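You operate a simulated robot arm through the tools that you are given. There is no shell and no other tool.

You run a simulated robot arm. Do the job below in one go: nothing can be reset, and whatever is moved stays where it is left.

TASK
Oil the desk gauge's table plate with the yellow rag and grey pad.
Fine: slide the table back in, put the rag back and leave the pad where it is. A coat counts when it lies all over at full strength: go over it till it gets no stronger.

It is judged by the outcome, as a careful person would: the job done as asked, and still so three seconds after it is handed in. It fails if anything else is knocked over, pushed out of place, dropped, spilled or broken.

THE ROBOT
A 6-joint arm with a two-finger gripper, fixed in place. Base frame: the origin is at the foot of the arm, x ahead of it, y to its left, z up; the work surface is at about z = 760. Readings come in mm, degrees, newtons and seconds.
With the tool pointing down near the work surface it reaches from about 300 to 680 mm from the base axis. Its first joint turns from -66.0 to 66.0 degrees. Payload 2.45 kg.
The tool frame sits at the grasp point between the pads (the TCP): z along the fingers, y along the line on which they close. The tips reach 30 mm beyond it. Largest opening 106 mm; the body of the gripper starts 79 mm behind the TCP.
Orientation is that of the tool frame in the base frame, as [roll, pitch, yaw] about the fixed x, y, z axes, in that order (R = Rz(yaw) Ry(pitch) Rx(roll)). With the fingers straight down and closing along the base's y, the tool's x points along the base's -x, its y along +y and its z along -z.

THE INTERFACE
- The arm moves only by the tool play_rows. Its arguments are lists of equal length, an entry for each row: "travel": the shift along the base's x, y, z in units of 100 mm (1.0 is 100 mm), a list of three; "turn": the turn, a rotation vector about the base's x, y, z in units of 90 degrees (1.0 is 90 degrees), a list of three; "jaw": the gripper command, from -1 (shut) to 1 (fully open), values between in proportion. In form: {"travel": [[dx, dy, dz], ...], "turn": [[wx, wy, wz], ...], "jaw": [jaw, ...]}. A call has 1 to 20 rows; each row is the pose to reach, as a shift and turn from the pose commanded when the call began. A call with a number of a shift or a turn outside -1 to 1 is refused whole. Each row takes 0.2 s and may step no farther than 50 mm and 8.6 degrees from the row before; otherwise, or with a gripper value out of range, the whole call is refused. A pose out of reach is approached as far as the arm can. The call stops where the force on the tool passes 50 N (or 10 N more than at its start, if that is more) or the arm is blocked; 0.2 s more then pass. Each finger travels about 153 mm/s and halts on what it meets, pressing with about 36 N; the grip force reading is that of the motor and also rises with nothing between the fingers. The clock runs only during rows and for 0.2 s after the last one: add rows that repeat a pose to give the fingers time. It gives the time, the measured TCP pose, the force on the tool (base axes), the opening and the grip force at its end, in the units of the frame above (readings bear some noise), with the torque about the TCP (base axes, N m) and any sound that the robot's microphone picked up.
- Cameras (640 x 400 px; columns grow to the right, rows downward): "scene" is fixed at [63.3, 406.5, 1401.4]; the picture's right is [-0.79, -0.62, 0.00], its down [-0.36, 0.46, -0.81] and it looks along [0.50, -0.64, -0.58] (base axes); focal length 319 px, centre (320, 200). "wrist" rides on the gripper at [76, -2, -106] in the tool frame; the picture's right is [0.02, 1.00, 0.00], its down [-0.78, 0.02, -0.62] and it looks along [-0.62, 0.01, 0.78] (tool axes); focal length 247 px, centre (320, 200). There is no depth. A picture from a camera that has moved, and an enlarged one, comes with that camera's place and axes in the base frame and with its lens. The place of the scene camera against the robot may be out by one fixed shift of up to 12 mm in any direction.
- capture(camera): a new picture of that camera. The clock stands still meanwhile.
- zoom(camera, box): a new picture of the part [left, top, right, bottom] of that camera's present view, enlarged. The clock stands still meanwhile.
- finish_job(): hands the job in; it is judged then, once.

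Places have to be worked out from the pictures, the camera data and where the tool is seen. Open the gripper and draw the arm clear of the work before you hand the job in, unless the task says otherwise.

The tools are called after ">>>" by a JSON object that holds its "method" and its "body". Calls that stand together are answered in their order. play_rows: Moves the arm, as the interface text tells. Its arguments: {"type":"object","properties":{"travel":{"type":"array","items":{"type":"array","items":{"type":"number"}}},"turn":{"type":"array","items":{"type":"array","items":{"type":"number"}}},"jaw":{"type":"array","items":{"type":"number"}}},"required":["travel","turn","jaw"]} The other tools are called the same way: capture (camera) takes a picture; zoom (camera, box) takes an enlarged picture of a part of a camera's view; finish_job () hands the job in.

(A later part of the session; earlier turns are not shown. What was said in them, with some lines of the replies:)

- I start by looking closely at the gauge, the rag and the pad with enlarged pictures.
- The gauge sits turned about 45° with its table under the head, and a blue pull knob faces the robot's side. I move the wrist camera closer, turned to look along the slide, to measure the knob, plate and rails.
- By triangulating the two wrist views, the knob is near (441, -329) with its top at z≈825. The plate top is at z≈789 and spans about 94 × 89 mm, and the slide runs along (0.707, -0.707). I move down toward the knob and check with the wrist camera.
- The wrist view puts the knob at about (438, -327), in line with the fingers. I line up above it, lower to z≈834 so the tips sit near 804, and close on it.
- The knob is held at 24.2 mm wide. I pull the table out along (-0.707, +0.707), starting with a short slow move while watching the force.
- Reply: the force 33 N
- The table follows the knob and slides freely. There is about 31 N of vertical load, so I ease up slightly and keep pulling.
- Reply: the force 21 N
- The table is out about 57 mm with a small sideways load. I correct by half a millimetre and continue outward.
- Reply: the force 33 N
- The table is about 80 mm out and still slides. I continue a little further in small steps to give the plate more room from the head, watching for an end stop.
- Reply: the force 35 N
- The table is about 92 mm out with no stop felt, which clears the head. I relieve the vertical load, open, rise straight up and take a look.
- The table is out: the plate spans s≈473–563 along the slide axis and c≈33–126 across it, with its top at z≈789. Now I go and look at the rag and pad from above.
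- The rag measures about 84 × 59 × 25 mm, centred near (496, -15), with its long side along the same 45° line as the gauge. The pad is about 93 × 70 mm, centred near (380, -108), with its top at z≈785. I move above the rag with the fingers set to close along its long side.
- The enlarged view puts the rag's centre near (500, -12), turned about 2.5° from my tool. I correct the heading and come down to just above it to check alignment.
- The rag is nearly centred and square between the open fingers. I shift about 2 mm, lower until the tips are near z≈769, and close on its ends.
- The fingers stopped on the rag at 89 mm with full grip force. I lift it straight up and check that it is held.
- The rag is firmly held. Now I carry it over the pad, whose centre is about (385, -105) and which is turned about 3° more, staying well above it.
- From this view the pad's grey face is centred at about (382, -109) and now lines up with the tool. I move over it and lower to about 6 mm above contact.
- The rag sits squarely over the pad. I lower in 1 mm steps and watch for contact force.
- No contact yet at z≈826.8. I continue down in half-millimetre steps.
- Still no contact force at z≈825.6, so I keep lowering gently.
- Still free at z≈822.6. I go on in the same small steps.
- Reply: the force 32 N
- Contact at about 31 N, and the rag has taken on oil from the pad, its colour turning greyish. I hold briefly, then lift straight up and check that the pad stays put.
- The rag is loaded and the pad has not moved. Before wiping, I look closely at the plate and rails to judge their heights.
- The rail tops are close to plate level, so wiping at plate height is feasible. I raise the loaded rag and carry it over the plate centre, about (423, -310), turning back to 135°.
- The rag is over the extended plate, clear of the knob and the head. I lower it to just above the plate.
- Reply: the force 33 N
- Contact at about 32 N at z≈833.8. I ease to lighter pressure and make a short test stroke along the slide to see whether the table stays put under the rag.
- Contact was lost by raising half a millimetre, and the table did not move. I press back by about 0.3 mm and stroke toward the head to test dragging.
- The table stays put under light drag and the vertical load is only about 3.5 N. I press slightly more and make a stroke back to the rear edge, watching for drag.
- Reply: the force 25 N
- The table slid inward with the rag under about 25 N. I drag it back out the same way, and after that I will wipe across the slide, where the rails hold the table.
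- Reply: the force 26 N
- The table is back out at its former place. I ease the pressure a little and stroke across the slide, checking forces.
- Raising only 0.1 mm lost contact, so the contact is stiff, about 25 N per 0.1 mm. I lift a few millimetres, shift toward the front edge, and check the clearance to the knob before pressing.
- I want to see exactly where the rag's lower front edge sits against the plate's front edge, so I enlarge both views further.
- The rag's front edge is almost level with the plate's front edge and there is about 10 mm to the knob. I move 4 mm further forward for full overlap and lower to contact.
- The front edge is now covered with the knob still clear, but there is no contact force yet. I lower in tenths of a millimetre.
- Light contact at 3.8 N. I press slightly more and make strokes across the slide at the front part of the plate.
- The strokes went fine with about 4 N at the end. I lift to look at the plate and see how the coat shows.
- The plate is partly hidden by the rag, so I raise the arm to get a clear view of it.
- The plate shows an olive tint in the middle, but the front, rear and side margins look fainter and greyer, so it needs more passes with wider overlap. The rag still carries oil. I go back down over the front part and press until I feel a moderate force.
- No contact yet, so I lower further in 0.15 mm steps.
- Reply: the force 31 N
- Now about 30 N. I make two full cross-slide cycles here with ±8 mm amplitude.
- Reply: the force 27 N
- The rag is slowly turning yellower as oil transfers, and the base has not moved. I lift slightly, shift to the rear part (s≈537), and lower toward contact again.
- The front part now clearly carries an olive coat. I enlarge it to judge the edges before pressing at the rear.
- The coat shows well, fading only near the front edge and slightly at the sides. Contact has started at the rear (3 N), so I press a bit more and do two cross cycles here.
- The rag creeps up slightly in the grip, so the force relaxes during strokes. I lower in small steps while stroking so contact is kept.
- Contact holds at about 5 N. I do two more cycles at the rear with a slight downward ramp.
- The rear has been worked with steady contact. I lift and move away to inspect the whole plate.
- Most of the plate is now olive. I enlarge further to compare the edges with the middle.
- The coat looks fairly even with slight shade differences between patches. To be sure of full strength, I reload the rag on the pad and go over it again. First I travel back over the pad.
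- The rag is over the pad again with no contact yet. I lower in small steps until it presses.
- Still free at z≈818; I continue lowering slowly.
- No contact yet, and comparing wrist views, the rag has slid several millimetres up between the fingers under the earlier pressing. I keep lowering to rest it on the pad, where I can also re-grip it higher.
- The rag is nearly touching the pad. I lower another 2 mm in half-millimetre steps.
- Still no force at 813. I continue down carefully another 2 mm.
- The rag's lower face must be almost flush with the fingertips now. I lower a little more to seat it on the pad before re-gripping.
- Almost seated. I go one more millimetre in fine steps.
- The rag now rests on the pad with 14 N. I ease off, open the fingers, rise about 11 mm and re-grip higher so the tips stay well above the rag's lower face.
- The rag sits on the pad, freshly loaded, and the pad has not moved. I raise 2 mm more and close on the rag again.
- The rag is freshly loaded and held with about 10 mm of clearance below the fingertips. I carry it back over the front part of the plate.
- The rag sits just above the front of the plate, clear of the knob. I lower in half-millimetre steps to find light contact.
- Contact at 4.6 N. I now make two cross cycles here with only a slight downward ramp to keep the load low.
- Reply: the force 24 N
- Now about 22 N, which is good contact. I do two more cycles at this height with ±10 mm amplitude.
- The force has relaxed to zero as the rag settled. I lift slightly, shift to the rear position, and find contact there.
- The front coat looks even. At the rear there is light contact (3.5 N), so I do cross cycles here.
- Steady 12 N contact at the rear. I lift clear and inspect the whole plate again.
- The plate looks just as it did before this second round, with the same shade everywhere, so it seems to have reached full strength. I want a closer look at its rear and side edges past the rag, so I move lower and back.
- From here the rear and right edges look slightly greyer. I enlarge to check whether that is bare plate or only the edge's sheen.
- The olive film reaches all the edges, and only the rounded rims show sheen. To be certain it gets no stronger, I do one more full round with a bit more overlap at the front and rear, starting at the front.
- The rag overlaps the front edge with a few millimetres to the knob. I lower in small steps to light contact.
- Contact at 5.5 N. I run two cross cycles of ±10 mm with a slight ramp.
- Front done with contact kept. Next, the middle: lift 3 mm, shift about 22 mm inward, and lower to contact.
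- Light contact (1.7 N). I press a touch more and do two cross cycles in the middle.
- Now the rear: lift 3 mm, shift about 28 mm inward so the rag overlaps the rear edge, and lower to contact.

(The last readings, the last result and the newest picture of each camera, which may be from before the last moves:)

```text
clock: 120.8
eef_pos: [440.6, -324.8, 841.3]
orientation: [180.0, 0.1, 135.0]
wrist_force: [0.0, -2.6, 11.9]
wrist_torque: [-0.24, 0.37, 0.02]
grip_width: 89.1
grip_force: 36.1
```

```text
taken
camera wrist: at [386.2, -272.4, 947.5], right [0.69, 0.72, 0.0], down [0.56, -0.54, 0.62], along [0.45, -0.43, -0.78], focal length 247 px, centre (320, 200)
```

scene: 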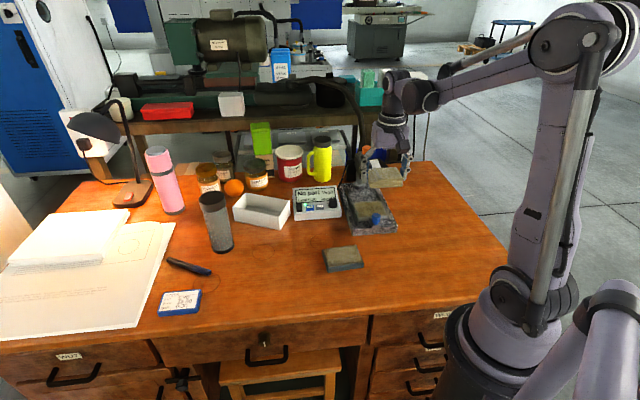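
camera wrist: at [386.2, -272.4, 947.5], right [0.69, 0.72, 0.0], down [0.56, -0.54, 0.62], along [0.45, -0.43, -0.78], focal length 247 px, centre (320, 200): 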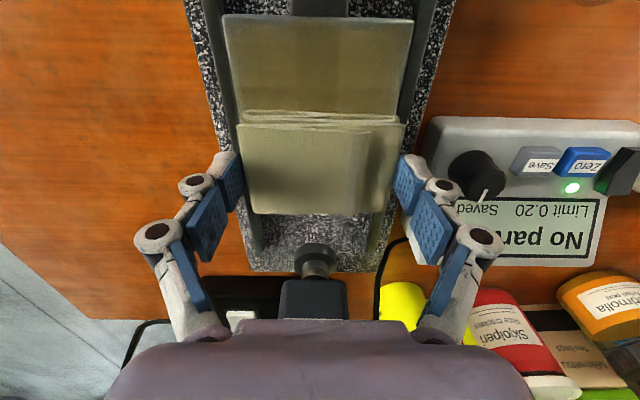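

Contact at about 12 N, with the rear edge overlapped and the head clear. I do two cross cycles here.

>>> {"method": "play_rows", "body": {"travel": [[0, 0, -0.001], [0.035, 0.035, -0.001], [0.071, 0.071, -0.001], [0.035, 0.035, -0.002], [0, 0, -0.002], [-0.035, -0.035, -0.002], [-0.071, -0.071, -0.002], [-0.035, -0.035, -0.003], [0, 0, -0.003], [0.035, 0.035, -0.003], [0.071, 0.071, -0.003], [0.035, 0.035, -0.004], [0, 0, -0.004], [-0.035, -0.035, -0.004], [-0.071, -0.071, -0.004], [-0.035, -0.035, -0.005], [0, 0, -0.005]], "turn": [[0, 0, 0], [0, 0, 0], [0, 0, 0], [0, 0, 0], [0, 0, 0], [0, 0, 0], [0, 0, 0], [0, 0, 0], [0, 0, 0], [0, 0, 0], [0, 0, 0], [0, 0, 0], [0, 0, 0], [0, 0, 0], [0, 0, 0], [0, 0, 0], [0, 0, 0]], "jaw": [0.4, 0.4, 0.4, 0.4, 0.4, 0.4, 0.4, 0.4, 0.4, 0.4, 0.4, 0.4, 0.4, 0.4, 0.4, 0.4, 0.4]}}

>>> {"method": "play_rows", "body": {"travel": [[0, 0, 0.1], [0, 0, 0.4], [-0.2, 0.2, 0.6], [-0.5, 0.5, 0.75], [-0.8, 0.8, 0.95], [-0.8, 0.8, 0.95]], "turn": [[0, 0, 0], [0, 0, 0], [0, 0, 0], [0, 0, 0], [0, 0, 0], [0, 0, 0]], "jaw": [0.4, 0.4, 0.4, 0.4, 0.4, 0.4]}}

>>> {"method": "play_rows", "body": {"travel": [[0, 0, 0.3], [0, 0, 0.5], [0, 0, 0.5]], "turn": [[0, 0, 0], [0, 0, 0], [0, 0, 0]], "jaw": [0.4, 0.4, 0.4]}}

>>> {"method": "zoom", "body": {"camera": "scene", "box": [354, 198, 390, 222]}}

>>> {"method": "zoom", "body": {"camera": "scene", "box": [345, 185, 405, 230]}}

```text
clock: 124.4
eef_pos: [440.6, -327.9, 839.6]
orientation: [-179.9, 0.0, 135.0]
wrist_force: [-4.7, -5.6, 14.7]
wrist_torque: [0.05, 0.11, 0.05]
grip_width: 88.8
grip_force: 35.8
```

```text
clock: 125.8
eef_pos: [362.1, -244.3, 934.3]
orientation: [180.0, 0.1, 135.0]
wrist_force: [0.7, -0.1, -1.2]
wrist_torque: [-0.02, 0.0, 0.01]
grip_width: 88.6
grip_force: 36.7
```

```text
clock: 126.6
eef_pos: [361.2, -246.4, 986.0]
orientation: [-180.0, 0.0, 134.9]
wrist_force: [0.0, -1.0, 0.2]
wrist_torque: [-0.01, -0.01, 0.02]
grip_width: 88.7
grip_force: 36.3
```

```text
16.00 times, centred on (372, 210) of scene
camera zoom: at [63.4, 406.5, 1401.4], right [-0.79, -0.62, 0.0], down [-0.36, 0.46, -0.81], along [0.5, -0.64, -0.58], focal length 5101 px, centre (-512, 40)
```

zoom: 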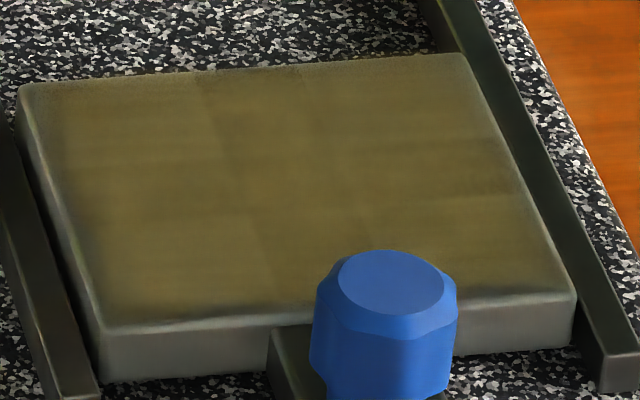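

```text
8.89 times, centred on (375, 208) of scene
camera zoom: at [63.4, 406.5, 1401.4], right [-0.79, -0.62, 0.0], down [-0.36, 0.46, -0.81], along [0.5, -0.64, -0.58], focal length 2834 px, centre (-169, 133)
```

zoom: 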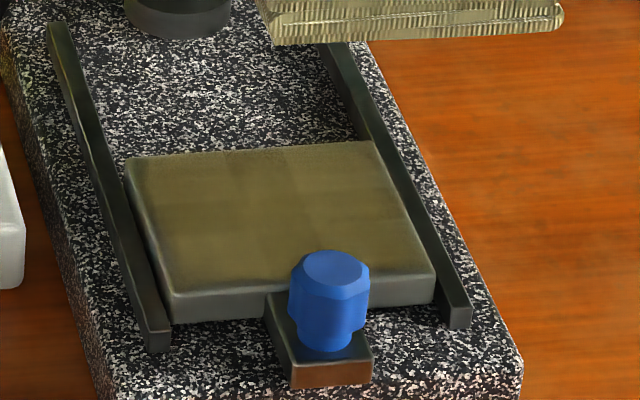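

The plate looks the same as after the previous round: olive all over with no further change, so the coat is at full strength. Now I carry the rag back to its original spot at (500, -14) with the original heading.

>>> {"method": "play_rows", "body": {"travel": [[0.12, 0.2, 0], [0.23, 0.4, 0], [0.35, 0.6, -0.1], [0.46, 0.78, -0.2]], "turn": [[0, 0, 0.002], [0, 0, 0.004], [0, 0, 0.007], [0, 0, 0.009]], "jaw": [0.4, 0.4, 0.4, 0.4]}}

>>> {"method": "play_rows", "body": {"travel": [[0.12, 0.2, -0.1], [0.23, 0.4, -0.2], [0.35, 0.6, -0.3], [0.46, 0.78, -0.4]], "turn": [[0, 0, 0.002], [0, 0, 0.004], [0, 0, 0.007], [0, 0, 0.009]], "jaw": [0.4, 0.4, 0.4, 0.4]}}

>>> {"method": "play_rows", "body": {"travel": [[0.12, 0.2, -0.1], [0.23, 0.4, -0.2], [0.35, 0.6, -0.3], [0.467, 0.767, -0.4], [0.467, 0.767, -0.4]], "turn": [[0, 0, 0.002], [0, 0, 0.005], [0, 0, 0.008], [0, 0, 0.01], [0, 0, 0.01]], "jaw": [0.4, 0.4, 0.4, 0.4, 0.4]}}

>>> {"method": "capture", "body": {"camera": "wrist"}}

>>> {"method": "zoom", "body": {"camera": "scene", "box": [220, 180, 400, 300]}}

```text
clock: 127.6
eef_pos: [409.1, -167.0, 964.5]
orientation: [180.0, 0.1, 135.8]
wrist_force: [0.3, 0.3, -0.2]
wrist_torque: [-0.02, 0.04, 0.0]
grip_width: 88.9
grip_force: 35.9
```

```text
clock: 128.6
eef_pos: [454.3, -88.8, 924.8]
orientation: [-179.9, 0.2, 136.6]
wrist_force: [0.4, -0.6, 0.2]
wrist_torque: [0.0, -0.04, -0.02]
grip_width: 88.8
grip_force: 35.8
```

```text
clock: 129.8
eef_pos: [500.3, -12.5, 884.1]
orientation: [179.9, 0.2, 137.6]
wrist_force: [-0.4, -0.5, 0.2]
wrist_torque: [0.02, 0.03, 0.02]
grip_width: 88.6
grip_force: 36.1
```

```text
taken
camera wrist: at [442.6, 38.3, 990.1], right [0.66, 0.75, 0.0], down [0.59, -0.52, 0.62], along [0.47, -0.41, -0.78], focal length 247 px, centre (320, 200)
```

wrist: 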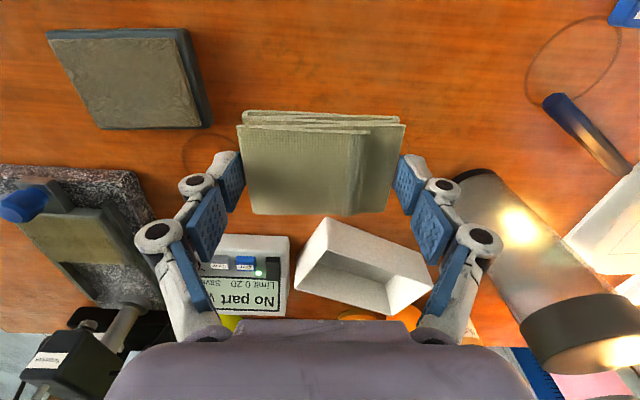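

```text
3.33 times, centred on (310, 240) of scene
camera zoom: at [63.3, 406.5, 1401.4], right [-0.79, -0.62, 0.0], down [-0.36, 0.46, -0.81], along [0.5, -0.64, -0.58], focal length 1063 px, centre (353, 67)
```

zoom: 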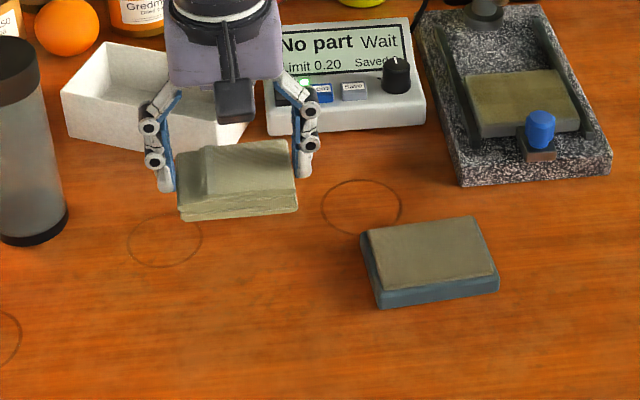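

The rag is above its original spot. I lower it to just above the desk, then feel for contact.

>>> {"method": "play_rows", "body": {"travel": [[0, 0, -0.3], [0, 0, -0.6], [0, 0, -0.78], [0, 0, -0.82], [0, 0, -0.84], [0, 0, -0.85], [0, 0, -0.86], [0, 0, -0.865], [0, 0, -0.865]], "turn": [[0, 0, 0], [0, 0, 0], [0, 0, 0], [0, 0, 0], [0, 0, 0], [0, 0, 0], [0, 0, 0], [0, 0, 0], [0, 0, 0]], "jaw": [0.4, 0.4, 0.4, 0.4, 0.4, 0.4, 0.4, 0.4, 0.4]}}

>>> {"method": "zoom", "body": {"camera": "scene", "box": [220, 180, 400, 300]}}

```text
clock: 131.8
eef_pos: [499.7, -12.7, 798.9]
orientation: [-180.0, 0.1, 137.5]
wrist_force: [0.8, -0.4, -1.0]
wrist_torque: [-0.01, 0.0, 0.03]
grip_width: 88.9
grip_force: 35.9
```

```text
3.33 times, centred on (310, 240) of scene
camera zoom: at [63.4, 406.5, 1401.4], right [-0.79, -0.62, 0.0], down [-0.36, 0.46, -0.81], along [0.5, -0.64, -0.58], focal length 1063 px, centre (353, 67)
```

zoom: 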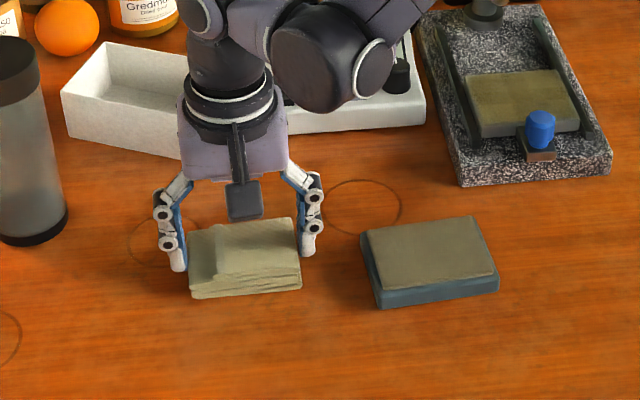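

About 2 mm above the desk. I lower gently to contact.

>>> {"method": "play_rows", "body": {"travel": [[0, 0, -0.005], [0, 0, -0.01], [0, 0, -0.014], [0, 0, -0.014]], "turn": [[0, 0, 0], [0, 0, 0], [0, 0, 0], [0, 0, 0]], "jaw": [0.4, 0.4, 0.4, 0.4]}}

```text
clock: 132.8
eef_pos: [499.2, -13.5, 796.6]
orientation: [180.0, 0.1, 137.5]
wrist_force: [0.1, 0.0, 0.1]
wrist_torque: [-0.02, 0.03, 0.0]
grip_width: 88.7
grip_force: 36.1
```

>>> {"method": "play_rows", "body": {"travel": [[0, 0, -0.004], [0, 0, -0.008], [0, 0, -0.012], [0, 0, -0.012]], "turn": [[0, 0, 0], [0, 0, 0], [0, 0, 0], [0, 0, 0]], "jaw": [0.4, 0.4, 0.4, 0.4]}}

>>> {"method": "zoom", "body": {"camera": "scene", "box": [220, 180, 400, 300]}}

```text
clock: 133.8
eef_pos: [499.3, -13.1, 796.9]
orientation: [-180.0, 0.2, 137.6]
wrist_force: [-1.3, 3.6, 12.5]
wrist_torque: [-0.18, 0.06, -0.01]
grip_width: 88.6
grip_force: 36.1
```

```text
3.33 times, centred on (310, 240) of scene
camera zoom: at [63.1, 406.6, 1401.4], right [-0.79, -0.62, 0.0], down [-0.36, 0.46, -0.81], along [0.5, -0.64, -0.58], focal length 1063 px, centre (353, 67)
```

zoom: 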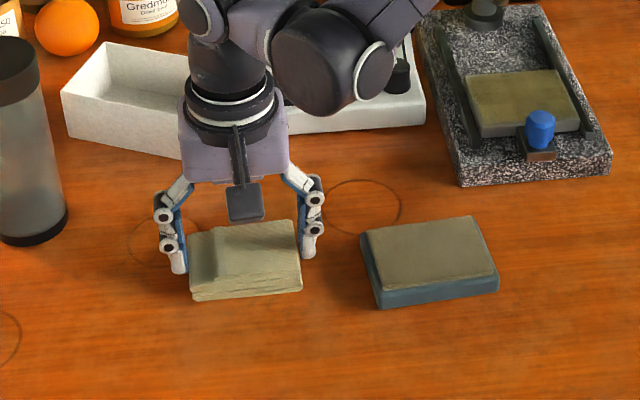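

The rag is down on the desk at its old place. I open the fingers and rise straight up.

>>> {"method": "play_rows", "body": {"travel": [[0, 0, 0.002], [0, 0, 0.002], [0, 0, 0.002], [0, 0, 0.002], [0, 0, 0.15], [0, 0, 0.5], [0, 0, 0.9], [0, 0, 0.9]], "turn": [[0, 0, 0], [0, 0, 0], [0, 0, 0], [0, 0, 0], [0, 0, 0], [0, 0, 0], [0, 0, 0], [0, 0, 0]], "jaw": [0.7, 1, 1, 1, 1, 1, 1, 1]}}

>>> {"method": "capture", "body": {"camera": "wrist"}}

>>> {"method": "zoom", "body": {"camera": "scene", "box": [220, 180, 400, 300]}}

```text
clock: 135.6
eef_pos: [499.3, -11.6, 886.4]
orientation: [180.0, 0.1, 137.5]
wrist_force: [0.1, 0.6, 0.2]
wrist_torque: [-0.01, -0.01, -0.03]
grip_width: 105.9
grip_force: 0.2
```

```text
taken
camera wrist: at [441.7, 38.6, 992.7], right [0.66, 0.75, 0.0], down [0.59, -0.52, 0.62], along [0.47, -0.41, -0.78], focal length 247 px, centre (320, 200)
```

wrist: 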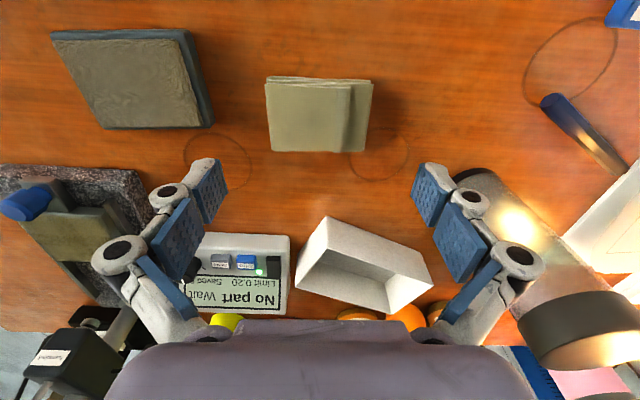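

```text
3.33 times, centred on (310, 240) of scene
camera zoom: at [63.4, 406.5, 1401.4], right [-0.79, -0.62, 0.0], down [-0.36, 0.46, -0.81], along [0.5, -0.64, -0.58], focal length 1063 px, centre (353, 67)
```

zoom: 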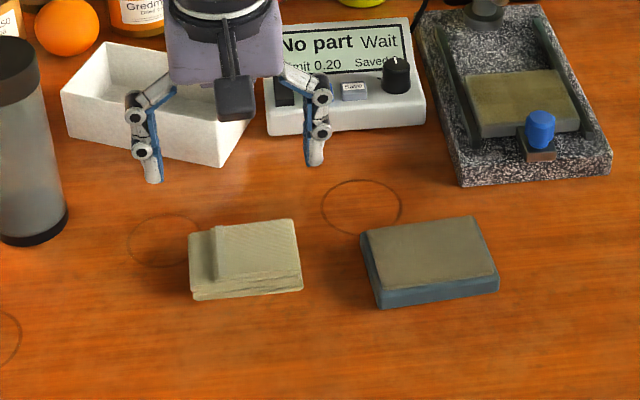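

The rag is back within about 2 mm of where it lay, and the pad is untouched. I now go above the plate with empty fingers for an unobstructed check of the coat.

>>> {"method": "play_rows", "body": {"travel": [[-0.07, -0.24, 0.1], [-0.13, -0.49, 0.2], [-0.2, -0.73, 0.3], [-0.26, -0.98, 0.4]], "turn": [[0, 0, -0.007], [0, 0, -0.014], [0, 0, -0.021], [0, 0, -0.028]], "jaw": [1, 1, 1, 1]}}

>>> {"method": "play_rows", "body": {"travel": [[-0.07, -0.24, 0], [-0.13, -0.49, 0], [-0.2, -0.73, 0], [-0.26, -0.98, 0]], "turn": [[0, 0, 0], [0, 0, 0], [0, 0, 0], [0, 0, 0]], "jaw": [1, 1, 1, 1]}}

>>> {"method": "play_rows", "body": {"travel": [[-0.07, -0.24, 0], [-0.13, -0.49, 0], [-0.2, -0.73, 0], [-0.26, -0.98, 0], [-0.26, -0.98, -0.3], [-0.26, -0.98, -0.3]], "turn": [[0, 0, 0], [0, 0, 0], [0, 0, 0], [0, 0, 0], [0, 0, 0], [0, 0, 0]], "jaw": [1, 1, 1, 0.5, 0.13, 0.13]}}

>>> {"method": "capture", "body": {"camera": "wrist"}}

>>> {"method": "zoom", "body": {"camera": "wrist", "box": [240, 50, 400, 170]}}

```text
clock: 136.6
eef_pos: [475.2, -110.4, 925.8]
orientation: [180.0, 0.1, 135.0]
wrist_force: [0.0, -0.3, -0.1]
wrist_torque: [0.0, 0.02, 0.0]
grip_width: 106.0
grip_force: 0.0
```

```text
clock: 137.6
eef_pos: [447.5, -209.8, 927.9]
orientation: [-180.0, 0.1, 135.1]
wrist_force: [0.3, 0.6, 0.0]
wrist_torque: [0.01, 0.03, 0.02]
grip_width: 106.1
grip_force: 0.1
```

```text
clock: 139.0
eef_pos: [421.1, -305.9, 896.9]
orientation: [179.9, 0.2, 135.0]
wrist_force: [0.2, -0.6, 0.2]
wrist_torque: [0.03, 0.01, -0.02]
grip_width: 60.0
grip_force: 0.1
```

```text
taken
camera wrist: at [364.7, -254.2, 1003.7], right [0.69, 0.72, 0.0], down [0.57, -0.54, 0.62], along [0.45, -0.43, -0.78], focal length 247 px, centre (320, 200)
```

wrist: 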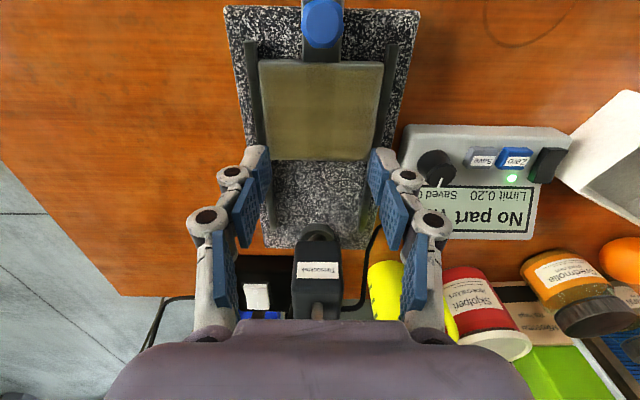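

```text
3.33 times, centred on (320, 110) of wrist
camera zoom: at [364.7, -254.2, 1003.7], right [0.69, 0.72, 0.0], down [0.57, -0.54, 0.62], along [0.45, -0.43, -0.78], focal length 823 px, centre (320, 500)
```

zoom: 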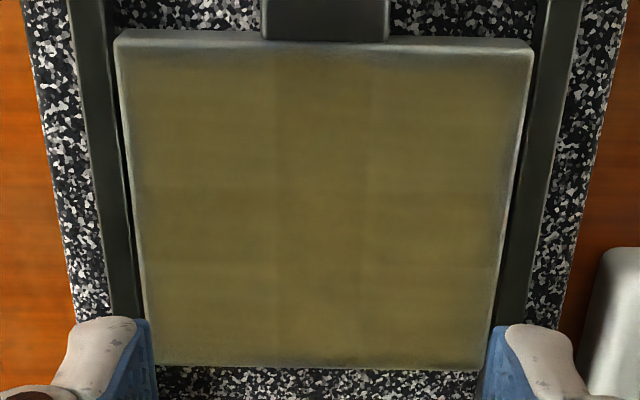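

The view is clear: the coat is even from edge to edge, with the same thin rim sheen all round. I enlarge once more to be sure no patch is weaker.

>>> {"method": "zoom", "body": {"camera": "wrist", "box": [262, 58, 330, 110]}}

>>> {"method": "zoom", "body": {"camera": "wrist", "box": [310, 108, 378, 160]}}

>>> {"method": "zoom", "body": {"camera": "wrist", "box": [262, 108, 330, 160]}}

>>> {"method": "zoom", "body": {"camera": "wrist", "box": [318, 58, 386, 110]}}

```text
7.69 times, centred on (296, 84) of wrist
camera zoom: at [364.7, -254.2, 1003.7], right [0.69, 0.72, 0.0], down [0.57, -0.54, 0.62], along [0.45, -0.43, -0.78], focal length 1900 px, centre (505, 1092)
```

zoom: 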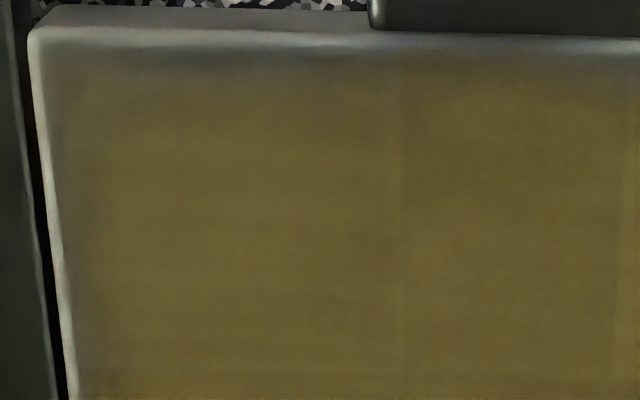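

```text
7.69 times, centred on (344, 134) of wrist
camera zoom: at [364.7, -254.2, 1003.7], right [0.69, 0.72, 0.0], down [0.57, -0.54, 0.62], along [0.45, -0.43, -0.78], focal length 1900 px, centre (135, 708)
```

zoom: 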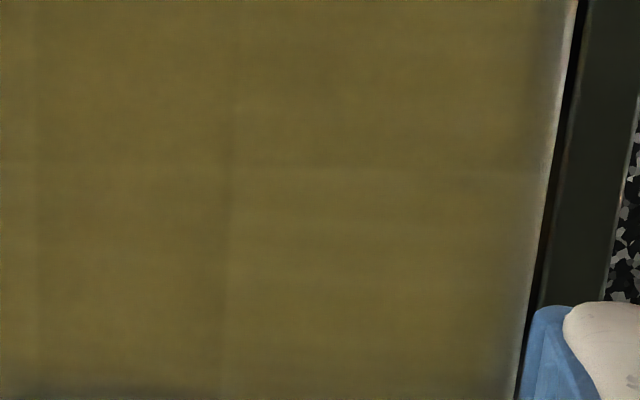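

```text
7.69 times, centred on (296, 134) of wrist
camera zoom: at [364.7, -254.2, 1003.7], right [0.69, 0.72, 0.0], down [0.57, -0.54, 0.62], along [0.45, -0.43, -0.78], focal length 1900 px, centre (505, 708)
```

zoom: 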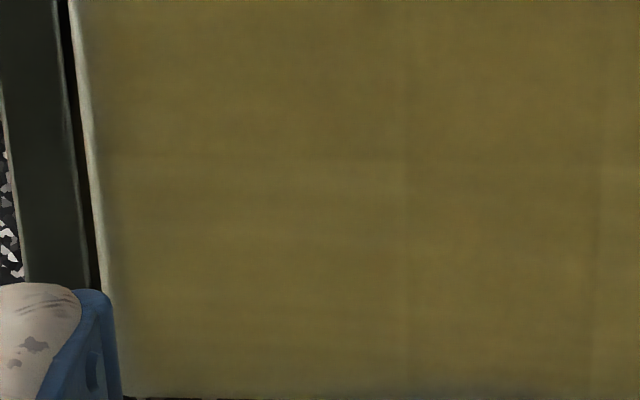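

```text
7.69 times, centred on (352, 84) of wrist
camera zoom: at [364.7, -254.2, 1003.7], right [0.69, 0.72, 0.0], down [0.57, -0.54, 0.62], along [0.45, -0.43, -0.78], focal length 1900 px, centre (74, 1092)
```

zoom: 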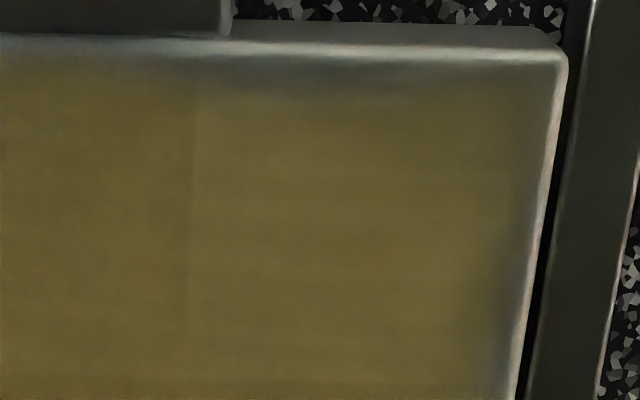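

The coat is uniform in all four quarters. Now I slide the table back in, first moving above the knob (about (376, -263)) and checking alignment.

>>> {"method": "play_rows", "body": {"travel": [[-0.23, 0.22, 0], [-0.46, 0.444, 0], [-0.46, 0.444, -0.15], [-0.46, 0.444, -0.15]], "turn": [[0, 0, 0], [0, 0, 0], [0, 0, 0], [0, 0, 0]], "jaw": [0.13, 0.13, 0.13, 0.13]}}

>>> {"method": "capture", "body": {"camera": "wrist"}}

```text
clock: 140.0
eef_pos: [375.8, -265.5, 880.5]
orientation: [-179.9, 0.0, 135.1]
wrist_force: [0.0, 0.1, -0.7]
wrist_torque: [-0.02, 0.01, -0.01]
grip_width: 59.9
grip_force: 0.0
```

```text
taken
camera wrist: at [319.7, -211.8, 986.9], right [0.69, 0.72, 0.0], down [0.57, -0.54, 0.62], along [0.45, -0.43, -0.78], focal length 247 px, centre (320, 200)
```

wrist: 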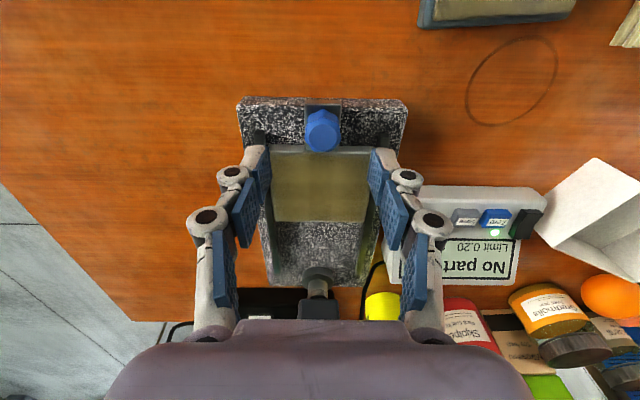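

The knob is nearly centred, about 3 mm further out than the tool. I correct, lower to z≈835 and close on it.

>>> {"method": "play_rows", "body": {"travel": [[-0.021, 0.021, -0.1], [-0.021, 0.021, -0.3], [-0.021, 0.021, -0.42], [-0.021, 0.021, -0.47], [-0.021, 0.021, -0.47], [-0.021, 0.021, -0.47], [-0.021, 0.021, -0.47], [-0.021, 0.021, -0.47]], "turn": [[0, 0, 0], [0, 0, 0], [0, 0, 0], [0, 0, 0], [0, 0, 0], [0, 0, 0], [0, 0, 0], [0, 0, 0]], "jaw": [0.13, 0.13, 0.13, 0.13, 0.13, -0.5, -0.7, -0.7]}}

>>> {"method": "capture", "body": {"camera": "wrist"}}

```text
clock: 141.8
eef_pos: [374.9, -260.9, 834.3]
orientation: [180.0, 0.2, 134.9]
wrist_force: [-3.5, -1.9, -5.9]
wrist_torque: [-0.11, 0.01, 0.02]
grip_width: 23.6
grip_force: 45.4
```

```text
taken
camera wrist: at [318.7, -208.0, 940.7], right [0.69, 0.72, 0.0], down [0.57, -0.54, 0.62], along [0.45, -0.43, -0.78], focal length 247 px, centre (320, 200)
```

wrist: 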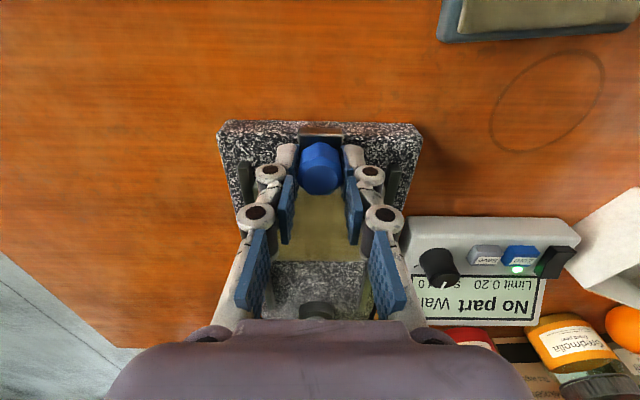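

The knob is held at 23.6 mm. I push the table in along (0.707, -0.707), the first 60 mm in 5 mm steps with slight height and side corrections.

>>> {"method": "play_rows", "body": {"travel": [[0.035, -0.036, 0], [0.07, -0.071, -0.001], [0.106, -0.107, -0.001], [0.141, -0.142, -0.002], [0.176, -0.178, -0.002], [0.211, -0.213, -0.003], [0.246, -0.249, -0.003], [0.281, -0.284, -0.004], [0.317, -0.32, -0.004], [0.352, -0.355, -0.005], [0.387, -0.391, -0.005], [0.422, -0.426, -0.005]], "turn": [[0, 0, 0], [0, 0, 0], [0, 0, 0], [0, 0, 0], [0, 0, 0], [0, 0, 0], [0, 0, 0], [0, 0, 0], [0, 0, 0], [0, 0, 0], [0, 0, 0], [0, 0, 0]], "jaw": [-0.7, -0.7, -0.7, -0.7, -0.7, -0.7, -0.7, -0.7, -0.7, -0.7, -0.7, -0.7]}}

>>> {"method": "zoom", "body": {"camera": "scene", "box": [320, 120, 440, 240]}}

```text
clock: 144.4
eef_pos: [416.8, -303.1, 833.5]
orientation: [180.0, 0.1, 135.0]
wrist_force: [1.6, 3.1, 1.4]
wrist_torque: [0.22, 0.06, 0.09]
grip_width: 23.7
grip_force: 44.7
```

```text
3.33 times, centred on (380, 180) of scene
camera zoom: at [63.3, 406.6, 1401.4], right [-0.79, -0.62, 0.0], down [-0.36, 0.46, -0.81], along [0.5, -0.64, -0.58], focal length 1063 px, centre (120, 267)
```

zoom: 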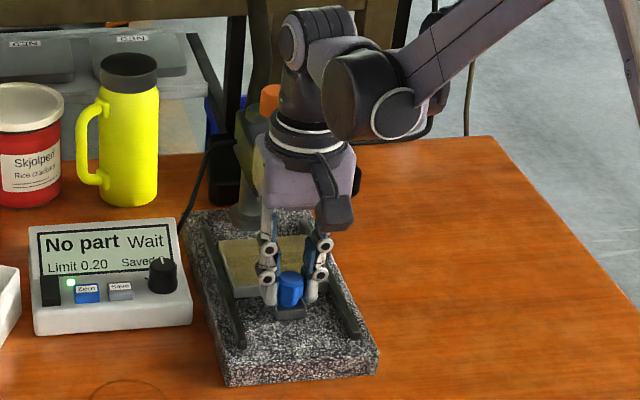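

Sliding smoothly with low forces. I push the remaining ~32 mm, then check whether it is seated.

>>> {"method": "play_rows", "body": {"travel": [[0.035, -0.036, -0.001], [0.07, -0.071, -0.001], [0.106, -0.107, -0.002], [0.141, -0.142, -0.002], [0.176, -0.178, -0.003], [0.211, -0.213, -0.003], [0.229, -0.231, -0.003]], "turn": [[0, 0, 0], [0, 0, 0], [0, 0, 0], [0, 0, 0], [0, 0, 0], [0, 0, 0], [0, 0, 0]], "jaw": [-0.7, -0.7, -0.7, -0.7, -0.7, -0.7, -0.7]}}

>>> {"method": "zoom", "body": {"camera": "scene", "box": [320, 120, 440, 240]}}

>>> {"method": "capture", "body": {"camera": "wrist"}}

```text
clock: 146.0
eef_pos: [440.0, -327.9, 834.3]
orientation: [180.0, 0.1, 135.0]
wrist_force: [8.4, 6.0, 18.6]
wrist_torque: [0.46, 0.32, -0.07]
grip_width: 23.6
grip_force: 44.5
```

```text
3.33 times, centred on (380, 180) of scene
camera zoom: at [63.3, 406.8, 1401.3], right [-0.79, -0.62, 0.0], down [-0.36, 0.46, -0.81], along [0.5, -0.64, -0.58], focal length 1063 px, centre (120, 267)
```

zoom: 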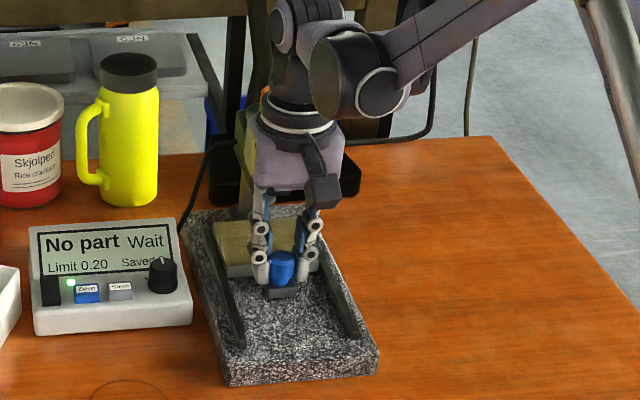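

```text
taken
camera wrist: at [384.3, -274.0, 940.6], right [0.69, 0.72, 0.0], down [0.56, -0.54, 0.62], along [0.45, -0.43, -0.78], focal length 247 px, centre (320, 200)
```

wrist: 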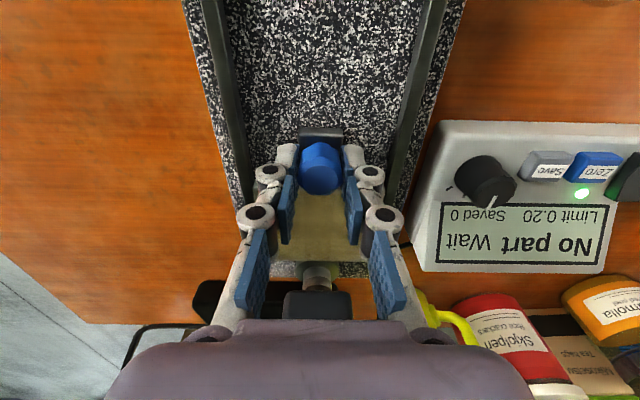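

The table is within about 1 mm of its starting place. I push gently another 1.5 mm to feel whether it is against its inner stop.

>>> {"method": "play_rows", "body": {"travel": [[0.004, 0.0, -0.001], [0.009, -0.005, -0.001], [0.014, -0.01, -0.001], [0.014, -0.01, -0.001]], "turn": [[0, 0, 0], [0, 0, 0], [0, 0, 0], [0, 0, 0]], "jaw": [-0.7, -0.7, -0.7, -0.7]}}

```text
clock: 147.0
eef_pos: [441.4, -328.2, 834.0]
orientation: [-180.0, 0.1, 135.0]
wrist_force: [8.3, 5.6, 22.8]
wrist_torque: [0.07, -0.22, -0.01]
grip_width: 23.9
grip_force: 45.2
```

There is no stop resistance; the table slides at its original place. I relieve the load, open, rise straight up and compare with the first pictures.

>>> {"method": "play_rows", "body": {"travel": [[0.001, 0.001, 0.004], [0.001, 0.001, 0.004], [0.001, 0.001, 0.004], [0.001, 0.001, 0.004], [0, 0, 0.2], [-0.05, 0.05, 0.5], [-0.2, 0.2, 0.8], [-0.45, 0.45, 1.0], [-0.7, 0.7, 1.0], [-0.7, 0.7, 1.0]], "turn": [[0, 0, 0], [0, 0, 0], [0, 0, 0], [0, 0, 0], [0, 0, 0], [0, 0, 0], [0, 0, 0], [0, 0, 0], [0, 0, 0], [0, 0, 0]], "jaw": [-0.7, -0.3, 0.13, 0.13, 0.13, 0.13, 0.13, 0.13, 0.13, 0.13]}}

>>> {"method": "zoom", "body": {"camera": "scene", "box": [330, 165, 410, 245]}}

>>> {"method": "capture", "body": {"camera": "wrist"}}

```text
clock: 149.2
eef_pos: [368.5, -257.7, 934.2]
orientation: [180.0, 0.1, 135.0]
wrist_force: [0.2, -0.1, 0.0]
wrist_torque: [-0.02, 0.0, 0.05]
grip_width: 60.0
grip_force: 0.1
```

```text
5.00 times, centred on (370, 205) of scene
camera zoom: at [63.3, 406.5, 1401.4], right [-0.79, -0.62, 0.0], down [-0.36, 0.46, -0.81], along [0.5, -0.64, -0.58], focal length 1594 px, centre (70, 175)
```

zoom: 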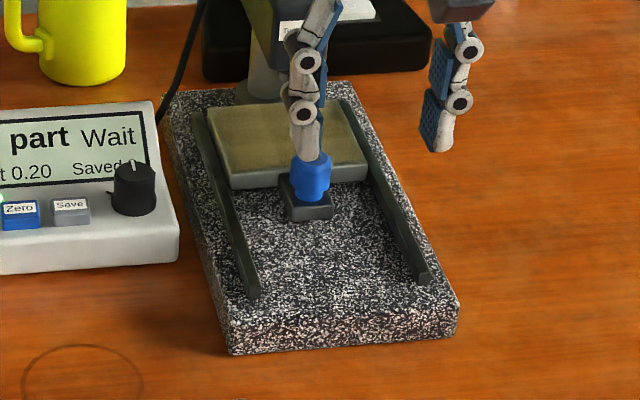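

```text
taken
camera wrist: at [313.5, -203.7, 1040.4], right [0.69, 0.72, 0.0], down [0.57, -0.54, 0.62], along [0.45, -0.43, -0.78], focal length 247 px, centre (320, 200)
```

wrist: 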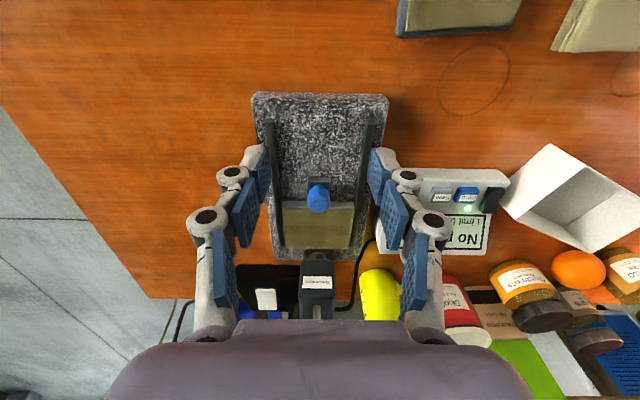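

The bracket, plate corners and rail ends match the first picture to within a pixel, so the table is back where it began. I withdraw the arm to its starting place and open the gripper.

>>> {"method": "play_rows", "body": {"travel": [[-0.05, 0.05, 0.3], [-0.1, 0.1, 0.6], [-0.1, 0.1, 0.9], [-0.1, 0.1, 0.9]], "turn": [[0, 0, 0], [0, 0, 0], [0, 0, 0], [0, 0, 0]], "jaw": [0.5, 1, 1, 1]}}

>>> {"method": "play_rows", "body": {"travel": [[-0.13, -0.12, 0.13], [-0.27, -0.24, 0.27], [-0.4, -0.36, 0.4], [-0.53, -0.47, 0.53], [-0.67, -0.59, 0.67], [-0.8, -0.7, 0.8], [-0.8, -0.7, 0.8]], "turn": [[0, 0, 0.083], [0, 0, 0.167], [0, 0, 0.25], [0, 0, 0.333], [0, 0, 0.417], [0, 0, 0.5], [0, 0, 0.5]], "jaw": [1, 1, 1, 1, 1, 1, 1]}}

>>> {"method": "capture", "body": {"camera": "scene"}}

>>> {"method": "zoom", "body": {"camera": "scene", "box": [330, 165, 410, 245]}}

>>> {"method": "zoom", "body": {"camera": "scene", "box": [220, 180, 420, 305]}}

>>> {"method": "capture", "body": {"camera": "wrist"}}

```text
clock: 150.2
eef_pos: [360.8, -250.0, 1025.1]
orientation: [180.0, 0.1, 134.8]
wrist_force: [0.0, 1.0, -0.7]
wrist_torque: [-0.01, -0.03, 0.02]
grip_width: 106.1
grip_force: 0.1
```

```text
clock: 151.8
eef_pos: [279.5, -318.0, 1101.8]
orientation: [180.0, 0.0, -180.0]
wrist_force: [0.9, -0.3, 0.9]
wrist_torque: [0.01, 0.02, 0.01]
grip_width: 106.0
grip_force: 0.0
```

```text
taken
```

scene: 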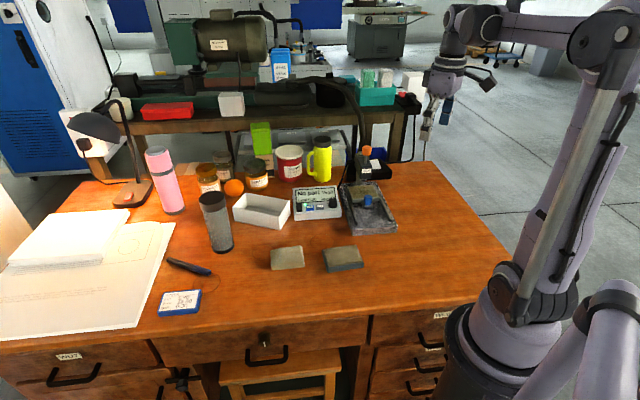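

```text
5.00 times, centred on (370, 205) of scene
camera zoom: at [63.3, 406.5, 1401.4], right [-0.79, -0.62, 0.0], down [-0.36, 0.46, -0.81], along [0.5, -0.64, -0.58], focal length 1594 px, centre (70, 175)
```

zoom: 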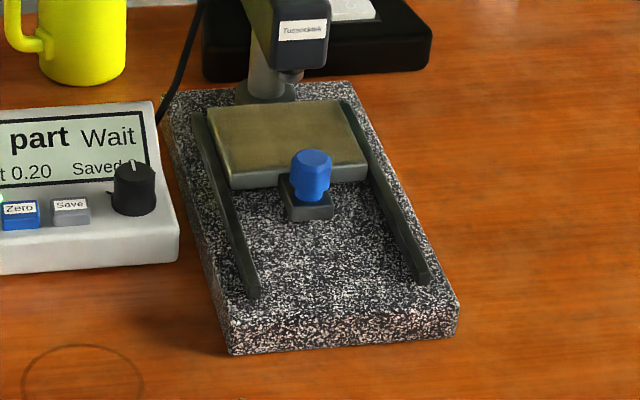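

```text
3.20 times, centred on (320, 242) of scene
camera zoom: at [63.3, 406.5, 1401.4], right [-0.79, -0.62, 0.0], down [-0.36, 0.46, -0.81], along [0.5, -0.64, -0.58], focal length 1020 px, centre (320, 64)
```

zoom: 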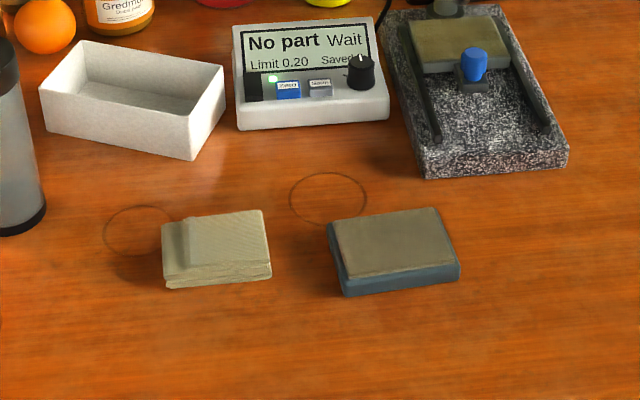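

```text
taken
camera wrist: at [202.4, -320.0, 1208.5], right [-0.02, 1.0, 0.0], down [0.78, 0.02, 0.62], along [0.62, 0.01, -0.78], focal length 247 px, centre (320, 200)
```

wrist: 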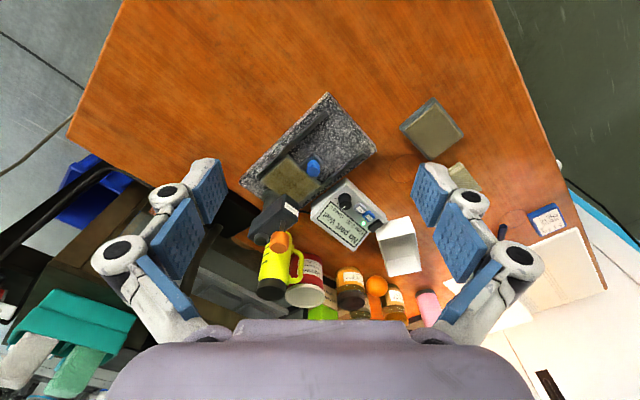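

Everything checks out against the first pictures. The table is back in, the plate carries an even coat, the rag is in its place, the pad and gauge have not moved, and the arm is clear with the gripper open. I hand the job in.

>>> {"method": "finish_job", "body": {}}

```text
The job is handed in.
```

The desk gauge's table plate is oiled all over, and the job is handed in. After the first round I went over the plate twice more, reloading the rag once. The coat looked no stronger after that, so I took it as full strength. The only lighter part is a thin sheen along the rounded rim.

- **Table:** it is slid back in and matches the first picture to within about 1 mm. I did not feel an inner stop there, so I set it by its starting position.
- **Rag:** it is back within about 3 mm of where it lay, and now greyish with oil.
- **Pad and the rest:** the pad has not moved, and in the last pictures nothing else is knocked or shifted.
- **Arm:** it is clear of the work with the gripper open.

During the first round, the table once slid inward under the rag by about 23 mm. I drew it back out and did the remaining strokes across the slide so the rails held it.
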